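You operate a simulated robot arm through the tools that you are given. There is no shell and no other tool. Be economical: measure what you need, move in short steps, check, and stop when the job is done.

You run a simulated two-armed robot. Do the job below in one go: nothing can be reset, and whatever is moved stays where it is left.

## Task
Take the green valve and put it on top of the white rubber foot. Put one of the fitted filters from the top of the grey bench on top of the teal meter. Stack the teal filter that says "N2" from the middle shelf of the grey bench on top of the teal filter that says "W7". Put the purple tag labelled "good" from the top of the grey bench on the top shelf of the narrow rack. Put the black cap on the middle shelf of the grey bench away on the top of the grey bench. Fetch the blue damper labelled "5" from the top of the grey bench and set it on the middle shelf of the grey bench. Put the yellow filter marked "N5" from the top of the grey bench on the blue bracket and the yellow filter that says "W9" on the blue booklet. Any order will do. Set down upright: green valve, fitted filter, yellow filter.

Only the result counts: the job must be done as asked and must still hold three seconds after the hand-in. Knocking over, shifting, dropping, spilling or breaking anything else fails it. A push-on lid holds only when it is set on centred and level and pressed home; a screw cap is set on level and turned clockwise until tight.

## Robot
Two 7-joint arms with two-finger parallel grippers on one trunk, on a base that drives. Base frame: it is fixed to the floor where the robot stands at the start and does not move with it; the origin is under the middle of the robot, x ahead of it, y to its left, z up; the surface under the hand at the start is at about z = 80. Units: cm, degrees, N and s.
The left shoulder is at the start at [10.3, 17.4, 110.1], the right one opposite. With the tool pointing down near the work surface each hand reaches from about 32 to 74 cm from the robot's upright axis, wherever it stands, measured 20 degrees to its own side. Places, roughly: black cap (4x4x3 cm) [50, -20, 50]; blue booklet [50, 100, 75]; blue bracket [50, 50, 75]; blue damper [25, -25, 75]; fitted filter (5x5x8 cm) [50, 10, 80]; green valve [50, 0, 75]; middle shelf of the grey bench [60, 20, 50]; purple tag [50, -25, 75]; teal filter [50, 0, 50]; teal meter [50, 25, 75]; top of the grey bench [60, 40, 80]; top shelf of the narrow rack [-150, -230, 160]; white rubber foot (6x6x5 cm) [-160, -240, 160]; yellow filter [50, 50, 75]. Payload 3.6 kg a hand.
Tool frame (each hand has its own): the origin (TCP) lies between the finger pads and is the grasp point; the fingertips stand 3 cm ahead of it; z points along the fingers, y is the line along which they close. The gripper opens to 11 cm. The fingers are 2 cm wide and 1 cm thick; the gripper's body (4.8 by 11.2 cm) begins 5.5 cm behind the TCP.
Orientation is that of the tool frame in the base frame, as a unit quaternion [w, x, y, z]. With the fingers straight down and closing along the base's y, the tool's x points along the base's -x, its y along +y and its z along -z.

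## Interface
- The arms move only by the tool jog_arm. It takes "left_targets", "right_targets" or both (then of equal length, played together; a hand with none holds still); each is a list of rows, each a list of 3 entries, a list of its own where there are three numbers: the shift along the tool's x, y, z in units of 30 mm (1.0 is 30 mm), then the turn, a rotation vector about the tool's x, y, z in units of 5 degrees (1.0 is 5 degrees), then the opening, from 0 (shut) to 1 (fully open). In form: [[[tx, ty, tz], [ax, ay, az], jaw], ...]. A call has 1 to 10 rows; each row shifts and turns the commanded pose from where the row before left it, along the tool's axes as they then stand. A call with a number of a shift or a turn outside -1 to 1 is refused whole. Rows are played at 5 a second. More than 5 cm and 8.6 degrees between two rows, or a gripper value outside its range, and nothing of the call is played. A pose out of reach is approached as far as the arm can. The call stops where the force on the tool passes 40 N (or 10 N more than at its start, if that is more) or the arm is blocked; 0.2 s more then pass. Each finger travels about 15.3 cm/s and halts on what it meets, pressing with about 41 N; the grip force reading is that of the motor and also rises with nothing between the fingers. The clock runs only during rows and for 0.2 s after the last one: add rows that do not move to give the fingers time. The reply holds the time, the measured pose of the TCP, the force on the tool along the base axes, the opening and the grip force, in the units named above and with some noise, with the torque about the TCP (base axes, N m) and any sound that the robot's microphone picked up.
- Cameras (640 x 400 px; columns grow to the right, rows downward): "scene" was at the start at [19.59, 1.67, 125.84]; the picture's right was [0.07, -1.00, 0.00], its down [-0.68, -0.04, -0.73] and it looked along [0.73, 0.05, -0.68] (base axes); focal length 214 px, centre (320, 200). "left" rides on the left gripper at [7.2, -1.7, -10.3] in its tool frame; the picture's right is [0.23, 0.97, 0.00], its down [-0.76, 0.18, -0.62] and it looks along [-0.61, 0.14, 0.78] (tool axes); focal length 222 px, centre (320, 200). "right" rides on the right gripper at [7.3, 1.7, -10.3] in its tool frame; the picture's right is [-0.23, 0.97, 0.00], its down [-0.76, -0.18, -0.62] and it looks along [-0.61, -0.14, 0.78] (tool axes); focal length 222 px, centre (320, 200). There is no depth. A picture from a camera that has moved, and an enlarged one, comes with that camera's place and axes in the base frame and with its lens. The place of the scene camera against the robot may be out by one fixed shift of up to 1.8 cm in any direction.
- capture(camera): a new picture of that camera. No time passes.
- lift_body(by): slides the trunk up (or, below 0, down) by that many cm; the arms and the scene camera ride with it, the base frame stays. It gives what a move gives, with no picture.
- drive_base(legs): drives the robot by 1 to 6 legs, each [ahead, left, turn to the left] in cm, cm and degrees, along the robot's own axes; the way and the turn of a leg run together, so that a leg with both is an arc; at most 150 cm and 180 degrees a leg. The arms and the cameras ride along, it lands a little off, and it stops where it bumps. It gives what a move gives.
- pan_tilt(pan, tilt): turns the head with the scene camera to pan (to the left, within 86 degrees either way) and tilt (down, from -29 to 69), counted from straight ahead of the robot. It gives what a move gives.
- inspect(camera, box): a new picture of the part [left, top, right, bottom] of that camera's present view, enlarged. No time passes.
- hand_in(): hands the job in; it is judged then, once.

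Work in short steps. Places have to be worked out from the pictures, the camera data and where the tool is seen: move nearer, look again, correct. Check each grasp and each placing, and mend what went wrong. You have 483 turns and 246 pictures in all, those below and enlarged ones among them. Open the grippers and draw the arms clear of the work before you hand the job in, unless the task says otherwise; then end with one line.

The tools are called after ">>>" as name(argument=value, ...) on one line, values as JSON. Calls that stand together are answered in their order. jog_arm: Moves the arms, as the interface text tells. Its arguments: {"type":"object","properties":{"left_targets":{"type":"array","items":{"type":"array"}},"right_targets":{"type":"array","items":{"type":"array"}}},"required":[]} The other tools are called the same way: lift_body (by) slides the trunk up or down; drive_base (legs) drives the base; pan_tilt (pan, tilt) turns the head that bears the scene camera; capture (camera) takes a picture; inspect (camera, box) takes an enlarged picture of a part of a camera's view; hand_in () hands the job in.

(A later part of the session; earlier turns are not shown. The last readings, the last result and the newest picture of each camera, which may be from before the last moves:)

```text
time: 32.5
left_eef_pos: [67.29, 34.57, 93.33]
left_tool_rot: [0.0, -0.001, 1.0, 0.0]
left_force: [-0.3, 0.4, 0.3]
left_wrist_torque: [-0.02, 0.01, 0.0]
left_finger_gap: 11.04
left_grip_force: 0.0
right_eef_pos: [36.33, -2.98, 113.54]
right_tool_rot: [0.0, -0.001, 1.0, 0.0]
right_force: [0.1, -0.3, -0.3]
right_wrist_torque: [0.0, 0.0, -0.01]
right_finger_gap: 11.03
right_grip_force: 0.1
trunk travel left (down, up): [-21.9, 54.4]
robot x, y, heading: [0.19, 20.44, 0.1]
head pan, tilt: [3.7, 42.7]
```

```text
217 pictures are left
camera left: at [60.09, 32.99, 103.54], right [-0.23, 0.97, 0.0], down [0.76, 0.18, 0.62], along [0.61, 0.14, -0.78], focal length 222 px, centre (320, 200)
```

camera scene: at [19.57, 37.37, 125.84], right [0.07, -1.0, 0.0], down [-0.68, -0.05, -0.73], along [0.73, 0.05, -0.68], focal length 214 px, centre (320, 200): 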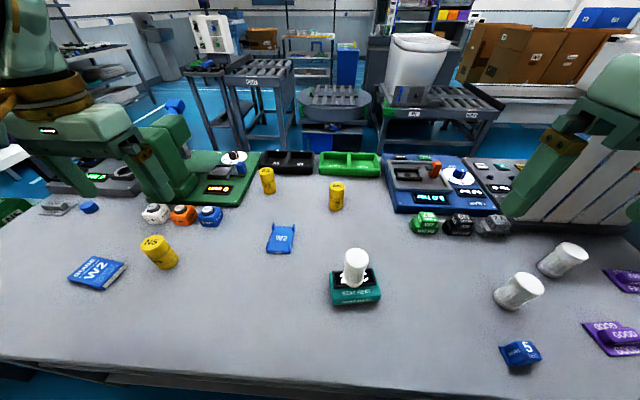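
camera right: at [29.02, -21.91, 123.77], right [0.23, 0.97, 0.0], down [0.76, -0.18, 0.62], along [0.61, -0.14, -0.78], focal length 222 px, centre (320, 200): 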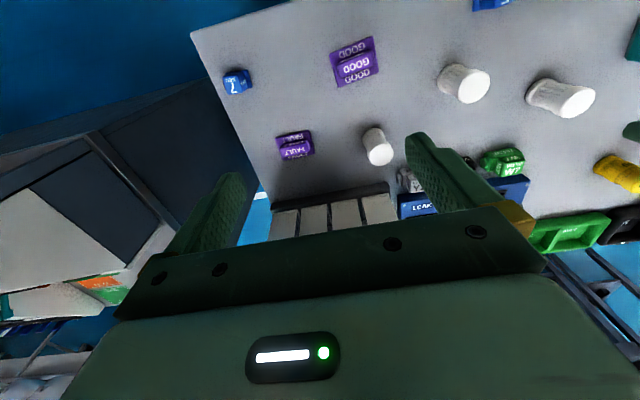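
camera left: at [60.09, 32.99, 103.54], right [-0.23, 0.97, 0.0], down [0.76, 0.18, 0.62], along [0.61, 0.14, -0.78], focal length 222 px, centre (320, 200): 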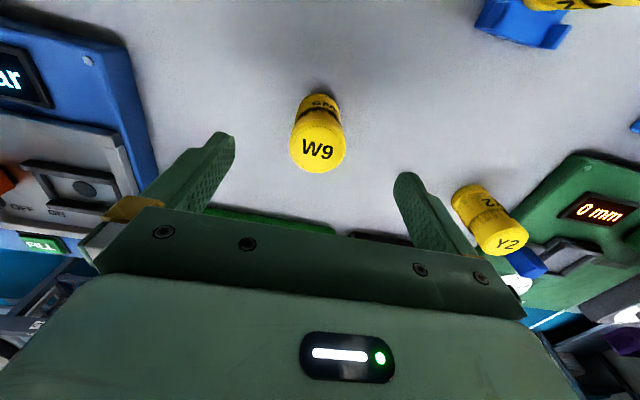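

Aligned; descend fully, close.

>>> jog_arm(left_targets=[[[0.05, -0.05, 0.98], [0, 0, 0], 1], [[0, 0, 0.98], [0, 0, 0], 1], [[0, 0, 0.98], [0, 0, 0], 1], [[0, 0, 0], [0, 0, 0], 1], [[0, 0, 0], [0, 0, 0], 0], [[0, 0, 0], [0, 0, 0], 0], [[0, 0, 0], [0, 0, 0], 0], [[0, 0, 0], [0, 0, 0], 0]])

>>> jog_arm(left_targets=[[[0, 0, -0.5], [0, 0, 0], 0], [[0, 0, -1], [0, 0, 0], 0], [[0, 0, -1], [0, 0, 0], 0], [[0, 0, -1], [0, 0, 0], 0], [[0, 0, -1], [0, 0, 0], 0], [[0, 0, 0], [0, 0, 0], 0]])

>>> capture(camera="left")

```text
time: 34.3
left_eef_pos: [67.01, 34.55, 84.47]
left_tool_rot: [0.001, -0.001, 1.0, 0.001]
left_force: [0.7, 0.6, 0.9]
left_wrist_torque: [-0.02, -0.03, -0.03]
left_finger_gap: 4.29
left_grip_force: 40.8
right_eef_pos: [36.29, -2.86, 113.54]
right_tool_rot: [-0.001, 0.0, 1.0, 0.0]
right_force: [0.4, -0.3, -0.1]
right_wrist_torque: [-0.02, 0.0, -0.01]
right_finger_gap: 11.0
right_grip_force: 0.0
trunk travel left (down, up): [-21.9, 54.4]
robot x, y, heading: [0.02, 20.56, -0.2]
head pan, tilt: [3.7, 42.7]
```

```text
time: 35.7
left_eef_pos: [67.11, 34.44, 97.91]
left_tool_rot: [-0.001, -0.001, 1.0, 0.0]
left_force: [-0.5, 0.1, -0.6]
left_wrist_torque: [0.0, 0.01, -0.01]
left_finger_gap: 4.29
left_grip_force: 40.9
right_eef_pos: [36.31, -2.98, 113.37]
right_tool_rot: [-0.001, -0.001, 1.0, 0.0]
right_force: [-0.5, 0.2, 0.2]
right_wrist_torque: [0.02, 0.01, 0.04]
right_finger_gap: 11.01
right_grip_force: 0.0
trunk travel left (down, up): [-21.9, 54.4]
robot x, y, heading: [0.01, 20.72, 0.1]
head pan, tilt: [3.7, 42.7]
```

```text
216 pictures are left
camera left: at [59.9, 32.83, 108.23], right [-0.23, 0.97, 0.0], down [0.76, 0.18, 0.62], along [0.61, 0.14, -0.78], focal length 222 px, centre (320, 200)
```

left: 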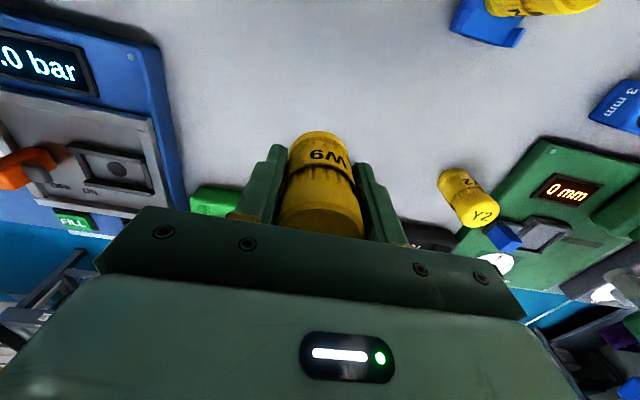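

Held. Raise, pull back to x≈43, and drive left 40 cm.

>>> jog_arm(left_targets=[[[0.4, 0, -0.8], [0, 0, 0], 0], [[0.6, 0, -0.8], [0, 0, 0], 0], [[1, 0, -0.5], [0, 0, 0], 0], [[1, 0, 0], [0, 0, 0], 0], [[1, 0, 0], [0, 0, 0], 0], [[1, 0, 0], [0, 0, 0], 0], [[1, 0, 0], [0, 0, 0], 0], [[1, 0, 0], [0, 0, 0], 0], [[1, 0, 0], [0, 0, 0], 0], [[0, 0, 0], [0, 0, 0], 0]])

>>> drive_base(legs=[[0, 40, 0]])

>>> capture(camera="left")

>>> capture(camera="scene")

```text
time: 37.9
left_eef_pos: [42.86, 34.5, 104.35]
left_tool_rot: [0.0, 0.0, 1.0, 0.0]
left_force: [0.3, -0.4, -0.4]
left_wrist_torque: [0.01, 0.01, -0.01]
left_finger_gap: 4.29
left_grip_force: 40.9
right_eef_pos: [36.22, -3.01, 113.54]
right_tool_rot: [-0.001, -0.002, 1.0, -0.001]
right_force: [0.1, -0.1, 0.0]
right_wrist_torque: [-0.02, 0.05, -0.02]
right_finger_gap: 11.02
right_grip_force: 0.0
trunk travel left (down, up): [-21.9, 54.4]
robot x, y, heading: [0.09, 20.52, 0.2]
head pan, tilt: [3.7, 42.7]
```

```text
time: 40.4
left_eef_pos: [42.78, 75.17, 104.32]
left_tool_rot: [0.0, -0.003, 1.0, 0.0]
left_force: [-0.5, 0.1, -0.7]
left_wrist_torque: [-0.01, -0.02, 0.01]
left_finger_gap: 4.3
left_grip_force: 41.0
right_eef_pos: [36.25, 37.68, 113.51]
right_tool_rot: [-0.001, -0.001, 1.0, 0.0]
right_force: [-0.6, 0.2, -0.7]
right_wrist_torque: [-0.06, 0.0, -0.04]
right_finger_gap: 11.0
right_grip_force: 0.0
trunk travel left (down, up): [-21.9, 54.4]
robot x, y, heading: [-0.15, 60.98, 0.0]
head pan, tilt: [3.7, 42.7]
```

```text
215 pictures are left
camera left: at [35.62, 73.52, 114.58], right [-0.23, 0.97, 0.0], down [0.76, 0.18, 0.62], along [0.61, 0.14, -0.78], focal length 222 px, centre (320, 200)
```

left: 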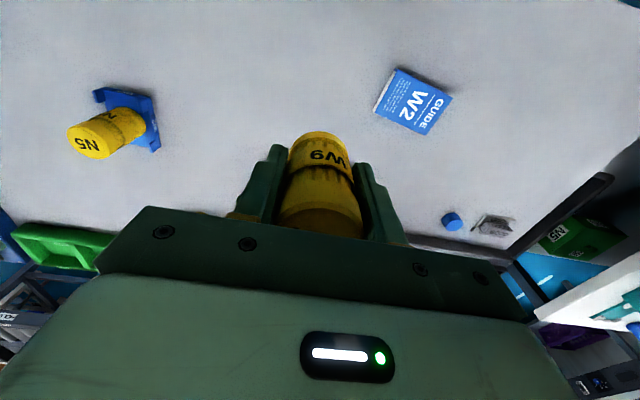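

```text
214 pictures are left
camera scene: at [19.5, 62.86, 125.84], right [0.07, -1.0, 0.0], down [-0.68, -0.05, -0.73], along [0.73, 0.05, -0.68], focal length 214 px, centre (320, 200)
```

scene: 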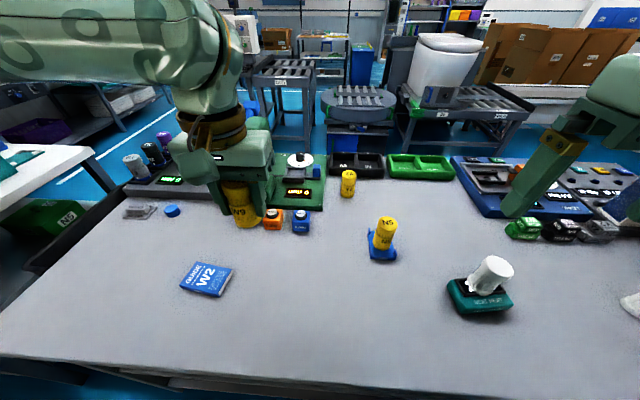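

Booklet centre ≈(41.3,88.1). Move over it and lower partly.

>>> jog_arm(left_targets=[[[0.1, 0.86, 0], [0, 0, 0], 0], [[0.1, 0.86, 0.5], [0, 0, 0], 0], [[0.1, 0.86, 0.8], [0, 0, 0], 0], [[0.1, 0.86, 0.8], [0, 0, 0], 0], [[0.1, 0.86, 0.8], [0, 0, 0], 0], [[0, 0, 0.8], [0, 0, 0], 0], [[0, 0, 0], [0, 0, 0], 0]])

>>> inspect(camera="left", box=[220, 40, 420, 200])

>>> inspect(camera="scene", box=[130, 190, 330, 320])

```text
time: 42.0
left_eef_pos: [41.15, 87.96, 93.42]
left_tool_rot: [0.0, -0.003, 1.0, 0.0]
left_force: [-0.6, -0.4, -1.0]
left_wrist_torque: [0.02, 0.0, 0.03]
left_finger_gap: 4.3
left_grip_force: 40.9
right_eef_pos: [36.27, 37.7, 113.48]
right_tool_rot: [0.0, -0.003, 1.0, 0.0]
right_force: [0.0, -0.1, -0.6]
right_wrist_torque: [0.04, 0.01, 0.03]
right_finger_gap: 11.01
right_grip_force: 0.0
trunk travel left (down, up): [-21.9, 54.4]
robot x, y, heading: [-0.37, 61.41, 0.4]
head pan, tilt: [3.7, 42.7]
```

```text
2.50 times, centred on (320, 120) of left
camera zoom: at [34.09, 86.37, 103.46], right [-0.23, 0.97, 0.0], down [0.76, 0.18, 0.62], along [0.61, 0.14, -0.78], focal length 555 px, centre (320, 400)
```

zoom: 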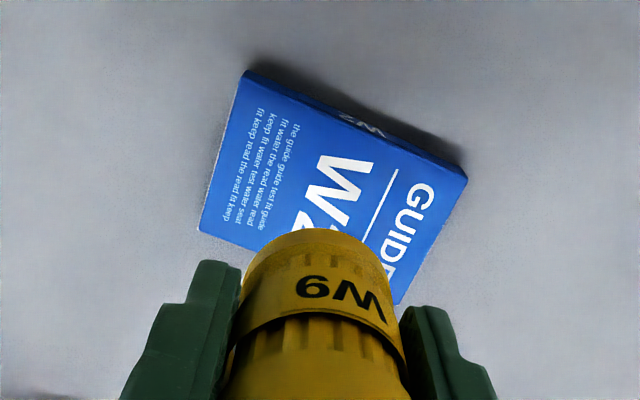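

```text
3.08 times, centred on (230, 255) of scene
camera zoom: at [19.47, 62.8, 125.85], right [0.07, -1.0, 0.0], down [-0.68, -0.05, -0.73], along [0.73, 0.05, -0.68], focal length 660 px, centre (597, 31)
```

zoom: 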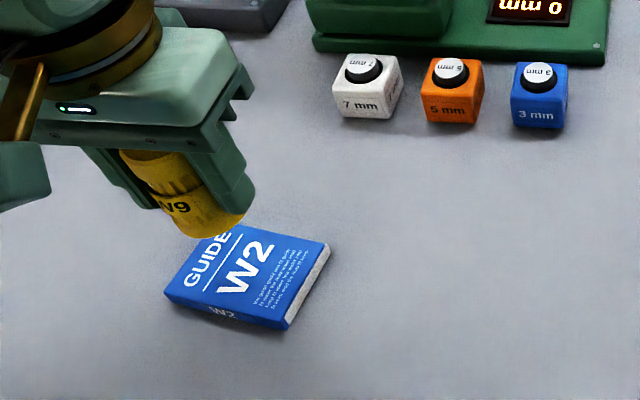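

Booklet centre refined ≈(41.5,88.4). Nudge and lower to near contact.

>>> jog_arm(left_targets=[[[-0.1, 0.13, 0.5], [0, 0, 0], 0], [[0, 0, 0.7], [0, 0, 0], 0], [[0, 0, 0.6], [0, 0, 0], 0], [[0, 0, 0.1], [0, 0, 0], 0], [[0, 0, 0.1], [0, 0, 0], 0], [[0, 0, 0.07], [0, 0, 0], 0], [[0, 0, 0.07], [0, 0, 0], 0], [[0, 0, 0.07], [0, 0, 0], 0]])

```text
time: 43.8
left_eef_pos: [41.53, 88.44, 86.52]
left_tool_rot: [0.001, -0.002, 1.0, 0.0]
left_force: [-0.4, 0.8, -0.6]
left_wrist_torque: [0.01, 0.02, 0.0]
left_finger_gap: 4.26
left_grip_force: 40.9
right_eef_pos: [36.26, 37.77, 113.57]
right_tool_rot: [-0.001, -0.002, 1.0, 0.0]
right_force: [0.2, 1.3, 0.7]
right_wrist_torque: [0.0, 0.01, 0.01]
right_finger_gap: 11.0
right_grip_force: 0.1
trunk travel left (down, up): [-21.9, 54.4]
robot x, y, heading: [-0.4, 61.04, -0.1]
head pan, tilt: [3.7, 42.7]
```

>>> jog_arm(left_targets=[[[0, 0, 0.07], [0, 0, 0], 0], [[0, 0, 0.07], [0, 0, 0], 0], [[0, 0, 0.06], [0, 0, 0], 0], [[0, 0, 0.06], [0, 0, 0], 0], [[0, 0, 0], [0, 0, 0], 0]])

```text
time: 45.0
left_eef_pos: [41.56, 88.48, 86.03]
left_tool_rot: [0.003, -0.002, 1.0, -0.001]
left_force: [5.1, 2.8, 36.0]
left_wrist_torque: [-0.01, -0.1, 0.1]
left_finger_gap: 4.29
left_grip_force: 40.7
right_eef_pos: [35.91, 37.6, 113.52]
right_tool_rot: [0.001, -0.002, 1.0, 0.001]
right_force: [0.3, 0.3, 0.1]
right_wrist_torque: [0.05, -0.02, -0.01]
right_finger_gap: 11.0
right_grip_force: 0.0
trunk travel left (down, up): [-21.9, 54.4]
robot x, y, heading: [-0.21, 60.86, 0.2]
head pan, tilt: [3.7, 42.7]
```

Contact on the booklet (z≈86.0). Ease, open and rise.

>>> jog_arm(left_targets=[[[0, 0, -0.06], [0, 0, 0], 0], [[0, 0, 0], [0, 0, 0], 0.5], [[0, 0, 0], [0, 0, 0], 0.7], [[0, 0, 0], [0, 0, 0], 0.7]])

>>> jog_arm(left_targets=[[[0, 0, -0.5], [0, 0, 0], 0.7], [[0, 0, -1], [0, 0, 0], 0.7], [[0, 0, -1], [0, 0, 0], 0.7], [[0, 0, -1], [0, 0, 0], 0.7], [[0, 0, -1], [0, 0, 0], 0.7], [[0, 0, -1], [0, 0, 0], 0.7]])

>>> inspect(camera="left", box=[220, 40, 420, 200])

```text
time: 46.0
left_eef_pos: [41.38, 88.47, 85.97]
left_tool_rot: [0.0, -0.002, 1.0, 0.0]
left_force: [-0.6, -0.7, 0.2]
left_wrist_torque: [-0.01, -0.03, -0.02]
left_finger_gap: 7.69
left_grip_force: 0.0
right_eef_pos: [36.24, 37.72, 113.58]
right_tool_rot: [-0.001, -0.001, 1.0, 0.0]
right_force: [0.3, -0.5, 0.4]
right_wrist_torque: [-0.02, 0.0, -0.07]
right_finger_gap: 11.01
right_grip_force: 0.0
trunk travel left (down, up): [-21.9, 54.4]
robot x, y, heading: [-0.02, 61.0, 0.5]
head pan, tilt: [3.7, 42.7]
```

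```text
time: 47.4
left_eef_pos: [41.41, 88.38, 102.53]
left_tool_rot: [0.0, -0.002, 1.0, 0.0]
left_force: [0.4, 1.3, 0.2]
left_wrist_torque: [-0.02, 0.03, 0.01]
left_finger_gap: 7.7
left_grip_force: 0.1
right_eef_pos: [36.24, 37.72, 113.52]
right_tool_rot: [0.001, -0.002, 1.0, 0.0]
right_force: [0.5, 0.0, -0.3]
right_wrist_torque: [0.02, 0.02, 0.01]
right_finger_gap: 10.99
right_grip_force: 0.1
trunk travel left (down, up): [-21.9, 54.4]
robot x, y, heading: [0.13, 60.84, 0.3]
head pan, tilt: [3.7, 42.7]
```

```text
2.50 times, centred on (320, 120) of left
camera zoom: at [34.27, 86.75, 112.88], right [-0.23, 0.97, 0.0], down [0.76, 0.18, 0.62], along [0.61, 0.14, -0.78], focal length 555 px, centre (320, 400)
```

zoom: 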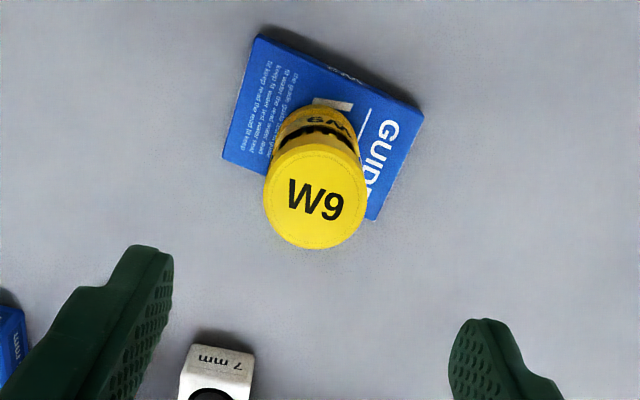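

W9 stands on the booklet. Before backing off to look at the shelf, check the surroundings on both sides with the head.

>>> pan_tilt(pan=-86, tilt=25)

>>> capture(camera="scene")

>>> pan_tilt(pan=86, tilt=25)

>>> capture(camera="scene")

```text
time: 49.0
left_eef_pos: [41.51, 88.47, 102.48]
left_tool_rot: [0.0, -0.003, 1.0, 0.0]
left_force: [0.2, -0.8, -0.5]
left_wrist_torque: [-0.02, -0.01, -0.01]
left_finger_gap: 7.71
left_grip_force: 0.0
right_eef_pos: [36.29, 37.74, 113.54]
right_tool_rot: [-0.001, -0.002, 1.0, 0.0]
right_force: [0.8, 0.7, 0.9]
right_wrist_torque: [0.0, -0.01, -0.01]
right_finger_gap: 11.03
right_grip_force: 0.1
trunk travel left (down, up): [-21.9, 54.4]
robot x, y, heading: [-0.09, 60.93, 0.3]
head pan, tilt: [-85.9, 25.0]
```

```text
210 pictures are left
camera scene: at [11.9, 53.02, 128.57], right [-1.0, -0.08, 0.0], down [-0.03, 0.42, -0.91], along [0.07, -0.9, -0.42], focal length 214 px, centre (320, 200)
```

scene: 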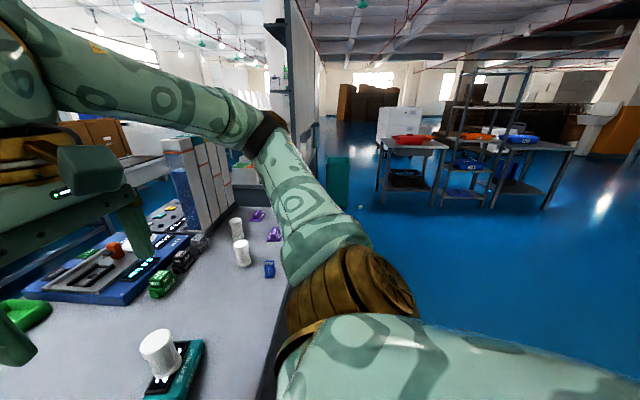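

```text
time: 51.6
left_eef_pos: [41.54, 88.45, 102.58]
left_tool_rot: [0.0, -0.002, 1.0, 0.0]
left_force: [-0.5, 0.4, -0.4]
left_wrist_torque: [0.0, -0.01, 0.01]
left_finger_gap: 7.71
left_grip_force: 0.1
right_eef_pos: [36.22, 37.81, 113.55]
right_tool_rot: [0.0, -0.002, 1.0, 0.0]
right_force: [0.1, 0.2, 0.3]
right_wrist_torque: [-0.02, -0.02, -0.02]
right_finger_gap: 10.97
right_grip_force: 0.1
trunk travel left (down, up): [-21.9, 54.4]
robot x, y, heading: [0.36, 61.36, 0.1]
head pan, tilt: [85.9, 25.0]
```

```text
209 pictures are left
camera scene: at [11.83, 71.4, 128.57], right [1.0, -0.07, 0.0], down [-0.03, -0.42, -0.91], along [0.06, 0.9, -0.42], focal length 214 px, centre (320, 200)
```

scene: 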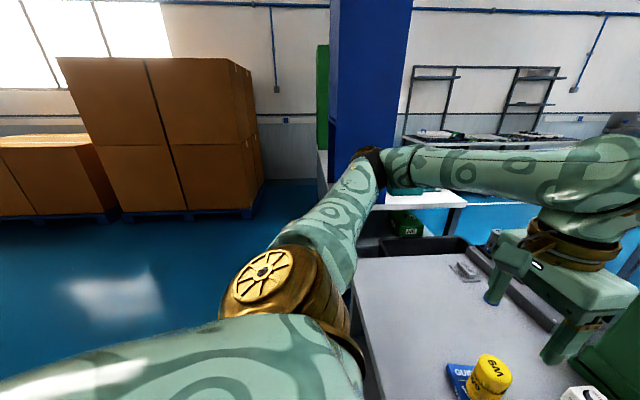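

Floor behind is clear. Back off 60 cm, go right 45 cm, lower the trunk and look at the shelf.

>>> drive_base(legs=[[-60, 0, 0], [0, -50, 0]])

>>> lift_body(by=-21)

>>> pan_tilt(pan=0, tilt=25)

>>> capture(camera="scene")

```text
time: 57.6
left_eef_pos: [-18.73, 38.29, 102.59]
left_tool_rot: [0.0, 0.0, 1.0, 0.0]
left_force: [0.5, 0.5, 0.1]
left_wrist_torque: [0.03, -0.03, -0.02]
left_finger_gap: 7.73
left_grip_force: 0.1
right_eef_pos: [-24.05, -12.57, 113.51]
right_tool_rot: [-0.001, -0.001, 1.0, 0.001]
right_force: [-0.2, -0.3, 0.1]
right_wrist_torque: [0.02, 0.01, -0.01]
right_finger_gap: 11.01
right_grip_force: 0.0
trunk travel left (down, up): [-21.9, 54.4]
robot x, y, heading: [-60.46, 10.7, -0.0]
head pan, tilt: [85.9, 25.0]
```

```text
time: 59.8
left_eef_pos: [-18.81, 38.36, 81.52]
left_tool_rot: [0.0, 0.0, 1.0, 0.0]
left_force: [-0.3, 0.1, -0.4]
left_wrist_torque: [0.0, -0.02, 0.02]
left_finger_gap: 7.7
left_grip_force: 0.0
right_eef_pos: [-24.16, -12.47, 92.47]
right_tool_rot: [0.0, -0.001, 1.0, 0.0]
right_force: [-0.9, 0.0, -0.2]
right_wrist_torque: [-0.03, -0.01, -0.01]
right_finger_gap: 11.04
right_grip_force: 0.1
trunk travel left (down, up): [-0.9, 75.4]
robot x, y, heading: [-60.66, 11.26, 0.1]
head pan, tilt: [85.9, 25.0]
```

```text
time: 61.4
left_eef_pos: [-18.72, 38.24, 81.63]
left_tool_rot: [0.0, 0.0, 1.0, 0.0]
left_force: [0.1, -0.7, 0.7]
left_wrist_torque: [0.02, -0.02, -0.01]
left_finger_gap: 7.7
left_grip_force: 0.0
right_eef_pos: [-24.07, -12.49, 92.5]
right_tool_rot: [-0.001, -0.001, 1.0, 0.0]
right_force: [0.0, -0.4, -0.4]
right_wrist_torque: [-0.04, 0.0, 0.02]
right_finger_gap: 10.99
right_grip_force: 0.0
trunk travel left (down, up): [-0.9, 75.4]
robot x, y, heading: [-60.16, 10.84, 0.2]
head pan, tilt: [0.0, 25.0]
```

```text
208 pictures are left
camera scene: at [-27.14, 12.13, 106.13], right [0.0, -1.0, 0.0], down [-0.42, 0.0, -0.91], along [0.91, 0.0, -0.42], focal length 214 px, centre (320, 200)
```

scene: 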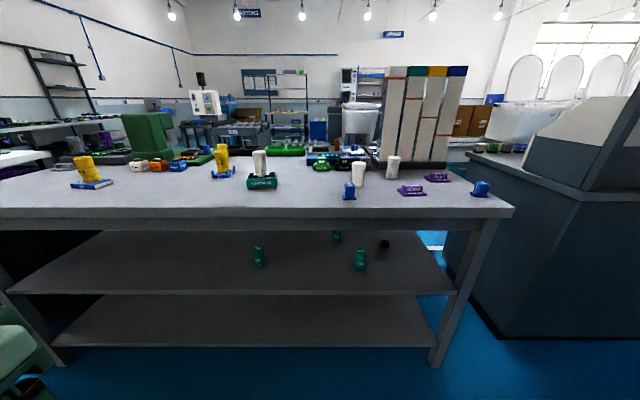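

>>> inspect(camera="scene", box=[230, 220, 420, 300])

>>> inspect(camera="scene", box=[40, 130, 520, 240])

```text
3.37 times, centred on (325, 260) of scene
camera zoom: at [-27.14, 12.13, 106.13], right [0.0, -1.0, 0.0], down [-0.42, 0.0, -0.91], along [0.91, 0.0, -0.42], focal length 722 px, centre (303, -2)
```

zoom: 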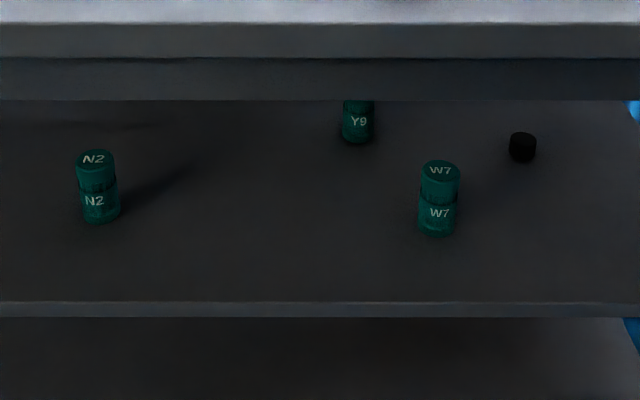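

```text
1.33 times, centred on (280, 185) of scene
camera zoom: at [-27.14, 12.13, 106.13], right [0.0, -1.0, 0.0], down [-0.42, 0.0, -0.91], along [0.91, 0.0, -0.42], focal length 286 px, centre (373, 220)
```

zoom: 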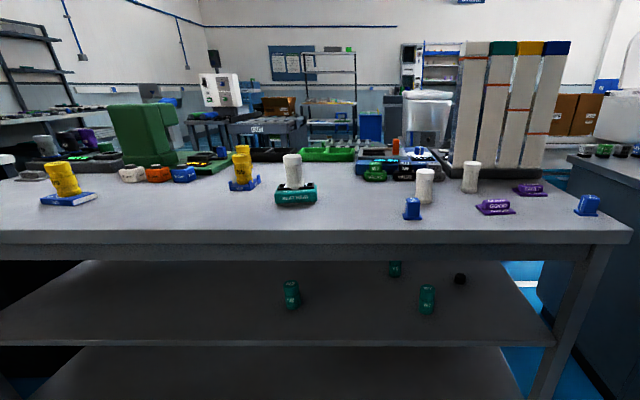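

Shelf objects: N2 ≈(36,35), W7 ≈(34,-3), cap ≈(46,-15), opening z≈50–72. I want the hand pointing forward with its camera above, so I test turning the right hand 180° about its tool axis here in free space.

>>> jog_arm(right_targets=[[[0, 0, 0], [0, 0, 1], 1], [[0, 0, 0], [0, 0, 1], 1], [[0, 0, 0], [0, 0, 1], 1], [[0, 0, 0], [0, 0, 1], 1], [[0, 0, 0], [0, 0, 1], 1], [[0, 0, 0], [0, 0, 1], 1], [[0, 0, 0], [0, 0, 1], 1], [[0, 0, 0], [0, 0, 1], 1], [[0, 0, 0], [0, 0, 1], 1], [[0, 0, 0], [0, 0, 1], 1]])

>>> jog_arm(right_targets=[[[0, 0, 0], [0, 0, 1], 1], [[0, 0, 0], [0, 0, 1], 1], [[0, 0, 0], [0, 0, 1], 1], [[0, 0, 0], [0, 0, 1], 1], [[0, 0, 0], [0, 0, 1], 1], [[0, 0, 0], [0, 0, 1], 1], [[0, 0, 0], [0, 0, 1], 1], [[0, 0, 0], [0, 0, 1], 1], [[0, 0, 0], [0, 0, 1], 1], [[0, 0, 0], [0, 0, 1], 1]])

```text
time: 63.6
left_eef_pos: [-18.65, 38.36, 81.51]
left_tool_rot: [0.0, 0.0, 1.0, 0.0]
left_force: [-0.4, 0.7, -0.3]
left_wrist_torque: [-0.01, -0.01, -0.01]
left_finger_gap: 7.7
left_grip_force: 0.1
right_eef_pos: [-23.96, -12.58, 92.43]
right_tool_rot: [-0.001, 0.423, 0.906, 0.001]
right_force: [-0.4, -1.0, -0.2]
right_wrist_torque: [0.01, 0.0, -0.01]
right_finger_gap: 11.0
right_grip_force: 0.0
trunk travel left (down, up): [-0.9, 75.4]
robot x, y, heading: [-60.01, 10.61, 0.1]
head pan, tilt: [0.0, 25.0]
```

```text
time: 65.8
left_eef_pos: [-18.61, 38.13, 81.49]
left_tool_rot: [0.0, -0.001, 1.0, 0.0]
left_force: [0.5, 0.2, 0.1]
left_wrist_torque: [0.01, 0.0, -0.03]
left_finger_gap: 7.7
left_grip_force: 0.0
right_eef_pos: [-24.06, -12.48, 92.5]
right_tool_rot: [0.0, 0.766, 0.643, 0.0]
right_force: [0.6, -0.1, -0.9]
right_wrist_torque: [-0.01, 0.01, -0.01]
right_finger_gap: 10.99
right_grip_force: 0.1
trunk travel left (down, up): [-0.9, 75.4]
robot x, y, heading: [-60.28, 11.0, 0.3]
head pan, tilt: [0.0, 25.0]
```

Rolling works so far (100°). Continue to 180°.

>>> jog_arm(right_targets=[[[0, 0, 0], [0, 0, 1], 1], [[0, 0, 0], [0, 0, 1], 1], [[0, 0, 0], [0, 0, 1], 1], [[0, 0, 0], [0, 0, 1], 1], [[0, 0, 0], [0, 0, 1], 1], [[0, 0, 0], [0, 0, 1], 1], [[0, 0, 0], [0, 0, 1], 1], [[0, 0, 0], [0, 0, 1], 1], [[0, 0, 0], [0, 0, 1], 1], [[0, 0, 0], [0, 0, 1], 1]])

>>> jog_arm(right_targets=[[[0, 0, 0], [0, 0, 1], 1], [[0, 0, 0], [0, 0, 1], 1], [[0, 0, 0], [0, 0, 1], 1], [[0, 0, 0], [0, 0, 1], 1], [[0, 0, 0], [0, 0, 1], 1], [[0, 0, 0], [0, 0, 1], 1], [[0, 0, 0], [0, 0, 0], 1]])

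```text
time: 68.0
left_eef_pos: [-18.66, 38.25, 81.5]
left_tool_rot: [0.0, -0.001, 1.0, 0.0]
left_force: [0.5, -0.1, 0.6]
left_wrist_torque: [-0.03, -0.03, -0.02]
left_finger_gap: 7.72
left_grip_force: 0.1
right_eef_pos: [-24.04, -12.49, 92.57]
right_tool_rot: [-0.001, 0.966, 0.259, -0.001]
right_force: [-0.6, -0.8, -0.5]
right_wrist_torque: [-0.01, -0.01, 0.01]
right_finger_gap: 10.99
right_grip_force: 0.1
trunk travel left (down, up): [-0.9, 75.4]
robot x, y, heading: [-60.01, 10.88, 0.1]
head pan, tilt: [0.0, 25.0]
```

```text
time: 69.6
left_eef_pos: [-18.75, 38.23, 81.57]
left_tool_rot: [0.001, -0.001, 1.0, 0.0]
left_force: [0.4, 0.0, -0.9]
left_wrist_torque: [0.0, 0.0, 0.02]
left_finger_gap: 7.67
left_grip_force: 0.1
right_eef_pos: [-24.01, -12.51, 92.47]
right_tool_rot: [0.0, 1.0, 0.001, -0.001]
right_force: [-0.4, 0.3, 0.8]
right_wrist_torque: [0.03, 0.01, 0.0]
right_finger_gap: 11.0
right_grip_force: 0.0
trunk travel left (down, up): [-0.9, 75.4]
robot x, y, heading: [-60.37, 11.08, -0.2]
head pan, tilt: [0.0, 25.0]
```

Full 180° achieved. Move forward and pitch the fingers up to horizontal.

>>> jog_arm(right_targets=[[[1, 0, 0], [0, 1, 0], 1], [[1, 0, 0], [0, 1, 0], 1], [[1, 0, 0], [0, 1, 0], 1], [[1, 0, 0], [0, 1, 0], 1], [[1, 0, 0], [0, 1, 0], 1], [[0, 0, 0], [0, 1, 0], 1], [[0, 0, 0], [0, 1, 0], 1], [[0, 0, 0], [0, 1, 0], 1], [[0, 0, 0], [0, 1, 0], 1], [[0, 0, 0], [0, 0, 0], 1]])

>>> jog_arm(right_targets=[[[-0.5, 0, 0], [0, 1, 0], 1], [[-0.5, 0, 0], [0, 1, 0], 1], [[-0.5, 0, 0], [0, 1, 0], 1], [[-0.5, 0, 0], [0, 1, 0], 1], [[-0.5, 0, 0], [0, 1, 0], 1], [[-0.5, 0, 0], [0, 1, 0], 1], [[-0.5, 0, 0], [0, 1, 0], 1], [[-0.5, 0, 0], [0, 1, 0], 1], [[-0.5, 0, 0], [0, 1, 0], 1], [[0, 0, 0], [0, 0, 0], 1]])

>>> capture(camera="right")

```text
time: 71.8
left_eef_pos: [-18.69, 38.23, 81.53]
left_tool_rot: [0.0, -0.001, 1.0, 0.0]
left_force: [-0.9, 0.5, -0.8]
left_wrist_torque: [-0.01, 0.03, -0.01]
left_finger_gap: 7.69
left_grip_force: 0.1
right_eef_pos: [-9.32, -12.36, 95.08]
right_tool_rot: [0.001, 0.924, 0.0, 0.383]
right_force: [-0.4, -0.2, -1.3]
right_wrist_torque: [0.04, 0.01, -0.02]
right_finger_gap: 11.02
right_grip_force: 0.0
trunk travel left (down, up): [-0.9, 75.4]
robot x, y, heading: [-59.98, 10.99, 0.2]
head pan, tilt: [0.0, 25.0]
```

```text
time: 74.0
left_eef_pos: [-18.77, 38.23, 81.48]
left_tool_rot: [0.0, -0.001, 1.0, 0.0]
left_force: [0.5, -0.7, -0.3]
left_wrist_torque: [0.01, -0.01, 0.03]
left_finger_gap: 7.71
left_grip_force: 0.2
right_eef_pos: [-1.53, -12.3, 99.4]
right_tool_rot: [0.0, 0.757, 0.001, 0.654]
right_force: [-0.3, -0.5, 0.6]
right_wrist_torque: [0.01, -0.05, 0.0]
right_finger_gap: 11.0
right_grip_force: 0.1
right hand out of reach, approached as far as the arm can: row 1, 2, 3, 4, 5, 6, 7, 8, 9
trunk travel left (down, up): [-0.9, 75.4]
robot x, y, heading: [-60.31, 10.97, 0.0]
head pan, tilt: [0.0, 25.0]
```

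```text
205 pictures are left
camera right: at [-10.6, -13.89, 107.99], right [-0.03, -0.97, -0.22], down [-0.73, 0.17, -0.66], along [0.69, 0.14, -0.71], focal length 222 px, centre (320, 200)
```

right: 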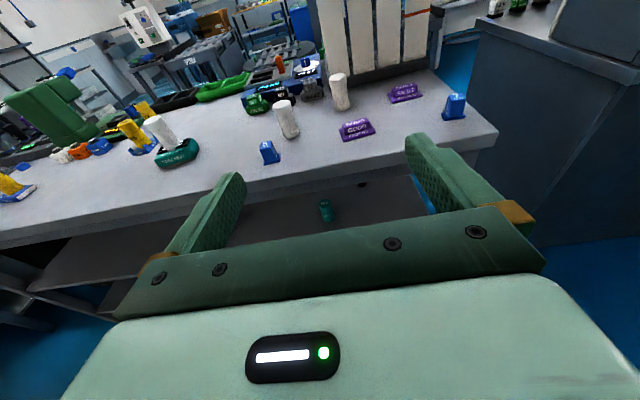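

Nearly horizontal (82°). Try lowering the hand to shelf height to see if reach improves there.

>>> jog_arm(right_targets=[[[-1, 0, 0], [0, 0, 0], 1], [[-1, 0, 0], [0, 0, 0], 1], [[-1, 0, 0], [0, 0, 0], 1], [[-1, 0, 0], [0, 0, 0], 1], [[-1, 0, 0], [0, 0, 0], 1], [[-1, 0, 0], [0, 0, 0], 1], [[-1, 0, 0], [0, 0, 0], 1], [[-1, 0, 0], [0, 0, 0], 1], [[-1, 0, 0], [0, 0, 0], 1], [[0, 0, 0], [0, 0, 0], 1]])

```text
time: 76.2
left_eef_pos: [-18.79, 38.22, 81.61]
left_tool_rot: [0.0, -0.001, 1.0, 0.001]
left_force: [0.0, -0.9, 0.6]
left_wrist_torque: [-0.01, -0.02, -0.05]
left_finger_gap: 7.72
left_grip_force: 0.1
right_eef_pos: [-1.32, -12.26, 99.37]
right_tool_rot: [0.0, 0.757, 0.002, 0.653]
right_force: [1.2, -0.4, -0.2]
right_wrist_torque: [0.01, -0.02, -0.01]
right_finger_gap: 11.02
right_grip_force: 0.2
right hand out of reach, approached as far as the arm can: row 1, 2, 3, 4, 5, 6, 7, 8, 9
trunk travel left (down, up): [-0.9, 75.4]
robot x, y, heading: [-60.57, 11.0, 0.2]
head pan, tilt: [0.0, 25.0]
```

Stuck at a joint limit. Pitch back some, lower, and see whether it frees.

>>> jog_arm(right_targets=[[[0, 0, 0], [0, -1, 0], 1], [[0, 0, 0], [0, -1, 0], 1], [[0, 0, 0], [0, -1, 0], 1], [[0, 0, 0], [0, -1, 0], 1], [[-1, 0, 0], [0, 0, 0], 1], [[-1, 0, 0], [0, 0, 0], 1], [[-1, 0, 0], [0, 0, 0], 1], [[-1, 0, 0], [0, 0, 0], 1], [[0, 0, 0], [0, 0, 0], 1]])

>>> pan_tilt(pan=-20, tilt=45)

>>> capture(camera="scene")

```text
time: 78.2
left_eef_pos: [-18.74, 38.3, 81.46]
left_tool_rot: [-0.001, -0.001, 1.0, 0.0]
left_force: [0.6, 0.0, 0.3]
left_wrist_torque: [0.01, 0.01, 0.0]
left_finger_gap: 7.69
left_grip_force: 0.0
right_eef_pos: [-1.67, -12.16, 91.56]
right_tool_rot: [0.0, 0.847, 0.002, 0.532]
right_force: [-0.4, 0.6, -0.8]
right_wrist_torque: [-0.01, -0.03, 0.0]
right_finger_gap: 10.99
right_grip_force: 0.0
right hand out of reach, approached as far as the arm can: row 6, 7, 8
trunk travel left (down, up): [-0.9, 75.4]
robot x, y, heading: [-60.68, 10.99, 0.2]
head pan, tilt: [0.0, 25.0]
```

```text
time: 79.0
left_eef_pos: [-18.72, 38.21, 81.49]
left_tool_rot: [0.0, -0.001, 1.0, -0.001]
left_force: [0.5, 0.0, 0.2]
left_wrist_torque: [-0.02, 0.01, 0.02]
left_finger_gap: 7.71
left_grip_force: 0.0
right_eef_pos: [-1.67, -12.07, 91.53]
right_tool_rot: [0.0, 0.846, 0.002, 0.533]
right_force: [-0.4, 1.2, -0.6]
right_wrist_torque: [0.01, -0.02, 0.02]
right_finger_gap: 11.0
right_grip_force: 0.0
trunk travel left (down, up): [-0.9, 75.4]
robot x, y, heading: [-60.45, 11.21, -0.2]
head pan, tilt: [-20.0, 45.0]
```

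```text
204 pictures are left
camera scene: at [-28.71, 9.35, 103.07], right [-0.34, -0.94, 0.0], down [-0.67, 0.24, -0.71], along [0.66, -0.24, -0.71], focal length 214 px, centre (320, 200)
```

scene: 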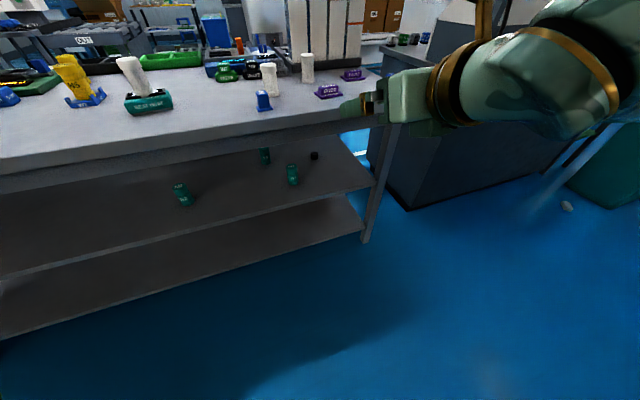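

Pitch limit depends on height in this configuration. Test the unrolled left hand pitching forward for comparison.

>>> jog_arm(left_targets=[[[0, 0, 0], [0, -1, 0], 1], [[0, 0, 0], [0, -1, 0], 1], [[0, 0, 0], [0, -1, 0], 1], [[0, 0, 0], [0, -1, 0], 1], [[0, 0, 0], [0, -1, 0], 1], [[0, 0, 0], [0, -1, 0], 1], [[0, 0, 0], [0, -1, 0], 1], [[0, 0, 0], [0, -1, 0], 1], [[0, 0, 0], [0, -1, 0], 1], [[0, 0, 0], [0, 0, 0], 1]])

>>> jog_arm(left_targets=[[[0, 0, 0], [0, -1, 0], 1], [[0, 0, 0], [0, -1, 0], 1], [[0, 0, 0], [0, -1, 0], 1], [[0, 0, 0], [0, -1, 0], 1], [[0, 0, 0], [0, -1, 0], 1], [[0, 0, 0], [0, -1, 0], 1], [[0, 0, 0], [0, -1, 0], 1], [[0, 0, 0], [0, -1, 0], 1], [[0, 0, 0], [0, -1, 0], 1], [[0, 0, 0], [0, 0, 0], 1]])

```text
time: 81.2
left_eef_pos: [-7.94, 40.61, 89.07]
left_tool_rot: [0.382, -0.001, 0.924, 0.0]
left_force: [-0.3, 0.7, -0.3]
left_wrist_torque: [-0.01, -0.01, 0.02]
left_finger_gap: 10.99
left_grip_force: 0.0
left hand out of reach, approached as far as the arm can: row 1, 2, 3, 4, 5, 6, 7, 8, 9
right_eef_pos: [-1.74, -12.04, 91.57]
right_tool_rot: [0.0, 0.847, 0.001, 0.532]
right_force: [0.2, 0.3, 0.2]
right_wrist_torque: [-0.01, 0.01, 0.0]
right_finger_gap: 11.0
right_grip_force: 0.0
trunk travel left (down, up): [-0.9, 75.4]
robot x, y, heading: [-60.14, 11.04, 0.1]
head pan, tilt: [-20.0, 45.0]
```

```text
time: 83.5
left_eef_pos: [0.63, 43.71, 93.81]
left_tool_rot: [0.707, 0.0, 0.707, 0.0]
left_force: [-0.1, -1.1, 0.7]
left_wrist_torque: [-0.01, -0.02, 0.0]
left_finger_gap: 11.02
left_grip_force: 0.0
left hand out of reach, approached as far as the arm can: row 1, 2, 3, 4, 5, 6, 7, 8, 9
right_eef_pos: [-1.81, -12.17, 91.54]
right_tool_rot: [0.0, 0.846, 0.001, 0.533]
right_force: [0.2, 0.8, -0.3]
right_wrist_torque: [-0.01, -0.03, 0.03]
right_finger_gap: 11.0
right_grip_force: 0.1
trunk travel left (down, up): [-0.9, 75.4]
robot x, y, heading: [-60.36, 11.0, 0.1]
head pan, tilt: [-20.0, 45.0]
```

Horizontal is reachable farther out. Now try moving the left hand down (tool +x) and see how low it can go.

>>> jog_arm(left_targets=[[[1, 0, 0], [0, 0, 0], 1], [[1, 0, 0], [0, 0, 0], 1], [[1, 0, 0], [0, 0, 0], 1], [[1, 0, 0], [0, 0, 0], 1], [[1, 0, 0], [0, 0, 0], 1], [[0, 0, 0], [0, 0, 0], 1]])

>>> pan_tilt(pan=35, tilt=35)

>>> capture(camera="scene")

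```text
time: 84.8
left_eef_pos: [1.23, 43.83, 78.86]
left_tool_rot: [0.707, 0.001, 0.707, 0.0]
left_force: [-0.7, 0.4, 0.6]
left_wrist_torque: [0.02, 0.03, 0.02]
left_finger_gap: 11.01
left_grip_force: 0.1
left hand out of reach, approached as far as the arm can: row 1
right_eef_pos: [-1.72, -12.04, 91.51]
right_tool_rot: [0.001, 0.847, 0.001, 0.532]
right_force: [-0.2, -0.4, 0.2]
right_wrist_torque: [0.02, -0.03, 0.0]
right_finger_gap: 11.0
right_grip_force: 0.1
trunk travel left (down, up): [-0.9, 75.4]
robot x, y, heading: [-60.34, 11.43, 0.2]
head pan, tilt: [-20.0, 45.0]
```

```text
time: 86.1
left_eef_pos: [1.16, 43.83, 78.85]
left_tool_rot: [0.707, 0.0, 0.708, 0.0]
left_force: [0.5, 0.2, 0.4]
left_wrist_torque: [0.03, 0.0, -0.01]
left_finger_gap: 10.97
left_grip_force: 0.0
right_eef_pos: [-1.59, -12.09, 91.45]
right_tool_rot: [0.0, 0.846, 0.001, 0.533]
right_force: [-0.5, -0.2, -0.3]
right_wrist_torque: [0.01, -0.02, 0.02]
right_finger_gap: 11.01
right_grip_force: 0.1
trunk travel left (down, up): [-0.9, 75.4]
robot x, y, heading: [-60.49, 11.06, 0.0]
head pan, tilt: [35.0, 35.0]
```

```text
203 pictures are left
camera scene: at [-29.14, 17.17, 104.55], right [0.57, -0.82, 0.0], down [-0.47, -0.33, -0.82], along [0.67, 0.47, -0.57], focal length 214 px, centre (320, 200)
```

scene: 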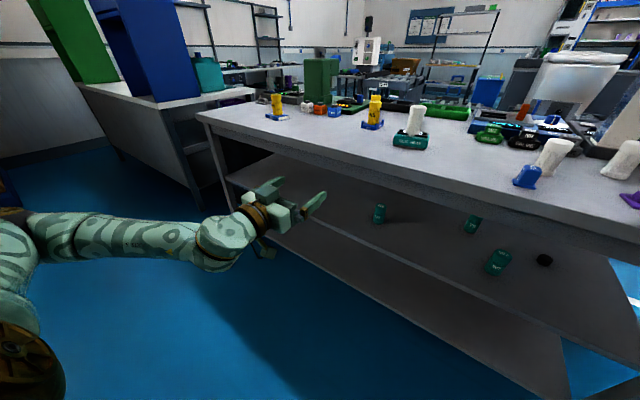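

Works well. Continue lowering the left hand to z≈56.

>>> jog_arm(left_targets=[[[1, 0, 0], [0, 0, 0], 1], [[1, 0, 0], [0, 0, 0], 1], [[1, 0, 0], [0, 0, 0], 1], [[1, 0, 0], [0, 0, 0], 1], [[1, 0, 0], [0, 0, 0], 1], [[1, 0, 0], [0, 0, 0], 1], [[1, 0, 0], [0, 0, 0], 1], [[0, 0, 0], [0, 0, 0], 1]])

>>> capture(camera="scene")

>>> capture(camera="left")

```text
time: 87.9
left_eef_pos: [1.17, 43.82, 58.02]
left_tool_rot: [0.707, -0.001, 0.707, 0.001]
left_force: [0.0, -1.0, -0.4]
left_wrist_torque: [0.02, 0.01, 0.0]
left_finger_gap: 11.02
left_grip_force: 0.1
right_eef_pos: [-1.68, -12.05, 91.62]
right_tool_rot: [0.0, 0.846, 0.001, 0.532]
right_force: [0.2, -0.3, -0.1]
right_wrist_torque: [0.02, -0.01, -0.04]
right_finger_gap: 10.99
right_grip_force: 0.0
trunk travel left (down, up): [-0.9, 75.4]
robot x, y, heading: [-60.54, 11.05, 0.0]
head pan, tilt: [35.0, 35.0]
```

```text
202 pictures are left
camera scene: at [-29.15, 17.17, 104.56], right [0.57, -0.82, 0.0], down [-0.47, -0.33, -0.82], along [0.67, 0.47, -0.57], focal length 214 px, centre (320, 200)
```

scene: 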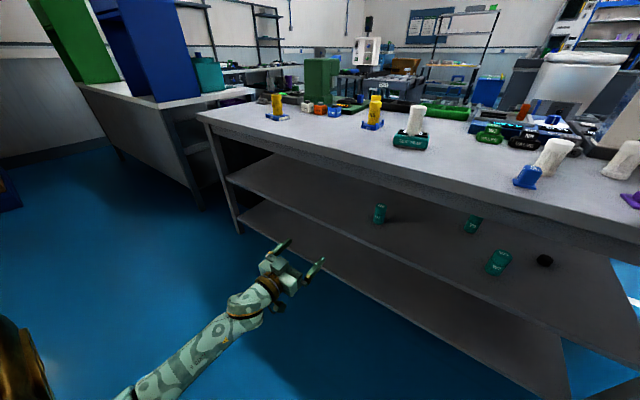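

```text
201 pictures are left
camera left: at [-9.15, 42.15, 50.56], right [0.0, 0.97, -0.23], down [-0.62, 0.18, 0.76], along [0.78, 0.14, 0.61], focal length 222 px, centre (320, 200)
```

left: 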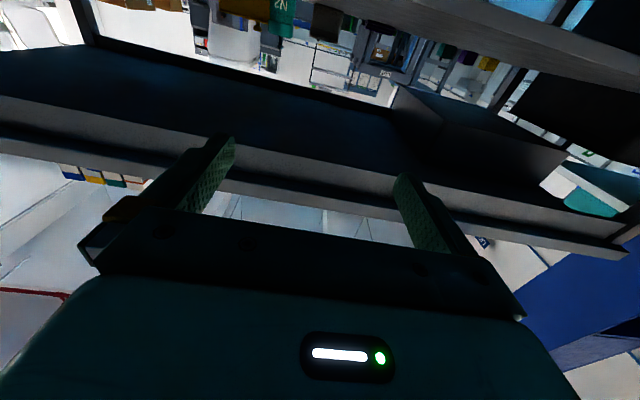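

The left hand reaches shelf height horizontally. Now roll it 180° so its camera is above.

>>> jog_arm(left_targets=[[[0, 0, 0], [0, 0, -1], 1], [[0, 0, 0], [0, 0, -1], 1], [[0, 0, 0], [0, 0, -1], 1], [[0, 0, 0], [0, 0, -1], 1], [[0, 0, 0], [0, 0, -1], 1], [[0, 0, 0], [0, 0, -1], 1], [[0, 0, 0], [0, 0, -1], 1], [[0, 0, 0], [0, 0, -1], 1], [[0, 0, 0], [0, 0, -1], 1], [[0, 0, 0], [0, 0, -1], 1]])

>>> jog_arm(left_targets=[[[0, 0, 0], [0, 0, -1], 1], [[0, 0, 0], [0, 0, -1], 1], [[0, 0, 0], [0, 0, -1], 1], [[0, 0, 0], [0, 0, -1], 1], [[0, 0, 0], [0, 0, -1], 1], [[0, 0, 0], [0, 0, -1], 1], [[0, 0, 0], [0, 0, -1], 1], [[0, 0, 0], [0, 0, -1], 1], [[0, 0, 0], [0, 0, -1], 1], [[0, 0, 0], [0, 0, -1], 1]])

>>> jog_arm(left_targets=[[[0, 0, 0], [0, 0, -1], 1], [[0, 0, 0], [0, 0, -1], 1], [[0, 0, 0], [0, 0, -1], 1], [[0, 0, 0], [0, 0, -1], 1], [[0, 0, 0], [0, 0, -1], 1], [[0, 0, 0], [0, 0, -1], 1], [[0, 0, 0], [0, 0, -1], 1], [[0, 0, 0], [0, 0, -1], 1], [[0, 0, 0], [0, 0, -1], 1], [[0, 0, 0], [0, 0, -1], 1]])

>>> jog_arm(left_targets=[[[0, 0, 0], [0, 0, -1], 1], [[0, 0, 0], [0, 0, -1], 1], [[0, 0, 0], [0, 0, -1], 1], [[0, 0, 0], [0, 0, -1], 1], [[0, 0, 0], [0, 0, -1], 1], [[0, 0, 0], [0, 0, -1], 1], [[0, 0, 0], [0, 0, 0], 1]])

>>> capture(camera="left")

```text
time: 90.1
left_eef_pos: [1.27, 43.93, 57.92]
left_tool_rot: [0.641, -0.3, 0.641, -0.298]
left_force: [-0.1, 0.3, -0.1]
left_wrist_torque: [-0.02, -0.03, 0.03]
left_finger_gap: 10.98
left_grip_force: 0.1
right_eef_pos: [-1.77, -12.11, 91.47]
right_tool_rot: [0.0, 0.847, 0.001, 0.532]
right_force: [-0.4, -0.2, 0.3]
right_wrist_torque: [-0.03, 0.01, 0.02]
right_finger_gap: 10.99
right_grip_force: 0.1
trunk travel left (down, up): [-0.9, 75.4]
robot x, y, heading: [-60.59, 10.9, 0.2]
head pan, tilt: [35.0, 35.0]
```

```text
time: 92.3
left_eef_pos: [1.14, 43.83, 57.9]
left_tool_rot: [-0.455, 0.543, -0.453, 0.541]
left_force: [0.2, 0.2, 0.0]
left_wrist_torque: [0.04, 0.0, 0.0]
left_finger_gap: 10.99
left_grip_force: 0.0
right_eef_pos: [-1.73, -11.99, 91.55]
right_tool_rot: [0.0, 0.847, 0.001, 0.532]
right_force: [0.1, 0.7, -0.2]
right_wrist_torque: [0.01, 0.0, -0.02]
right_finger_gap: 11.02
right_grip_force: 0.0
trunk travel left (down, up): [-0.9, 75.4]
robot x, y, heading: [-60.35, 10.95, 0.4]
head pan, tilt: [35.0, 35.0]
```

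```text
time: 94.5
left_eef_pos: [1.1, 43.83, 57.95]
left_tool_rot: [-0.182, 0.684, -0.183, 0.683]
left_force: [-0.2, 0.6, 0.1]
left_wrist_torque: [0.01, 0.01, -0.04]
left_finger_gap: 10.99
left_grip_force: 0.2
right_eef_pos: [-1.73, -12.06, 91.54]
right_tool_rot: [0.0, 0.847, 0.001, 0.532]
right_force: [1.0, 0.0, -0.7]
right_wrist_torque: [-0.01, -0.02, 0.0]
right_finger_gap: 11.01
right_grip_force: 0.1
trunk travel left (down, up): [-0.9, 75.4]
robot x, y, heading: [-60.33, 11.09, 0.2]
head pan, tilt: [35.0, 35.0]
```

```text
time: 96.1
left_eef_pos: [1.27, 43.8, 57.89]
left_tool_rot: [0.0, 0.707, 0.001, 0.707]
left_force: [0.1, -0.3, 0.0]
left_wrist_torque: [0.02, -0.01, -0.04]
left_finger_gap: 11.02
left_grip_force: 0.2
right_eef_pos: [-1.75, -12.07, 91.48]
right_tool_rot: [0.001, 0.847, 0.001, 0.532]
right_force: [0.2, 0.2, 0.0]
right_wrist_torque: [0.02, 0.0, 0.0]
right_finger_gap: 11.0
right_grip_force: 0.1
trunk travel left (down, up): [-0.9, 75.4]
robot x, y, heading: [-60.49, 10.94, 0.2]
head pan, tilt: [35.0, 35.0]
```

```text
200 pictures are left
camera left: at [-9.07, 45.55, 65.07], right [0.0, -0.97, 0.23], down [-0.62, -0.18, -0.76], along [0.78, -0.14, -0.61], focal length 222 px, centre (320, 200)
```

left: 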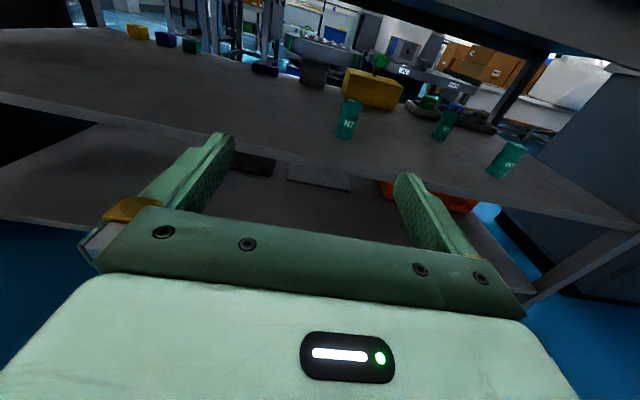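

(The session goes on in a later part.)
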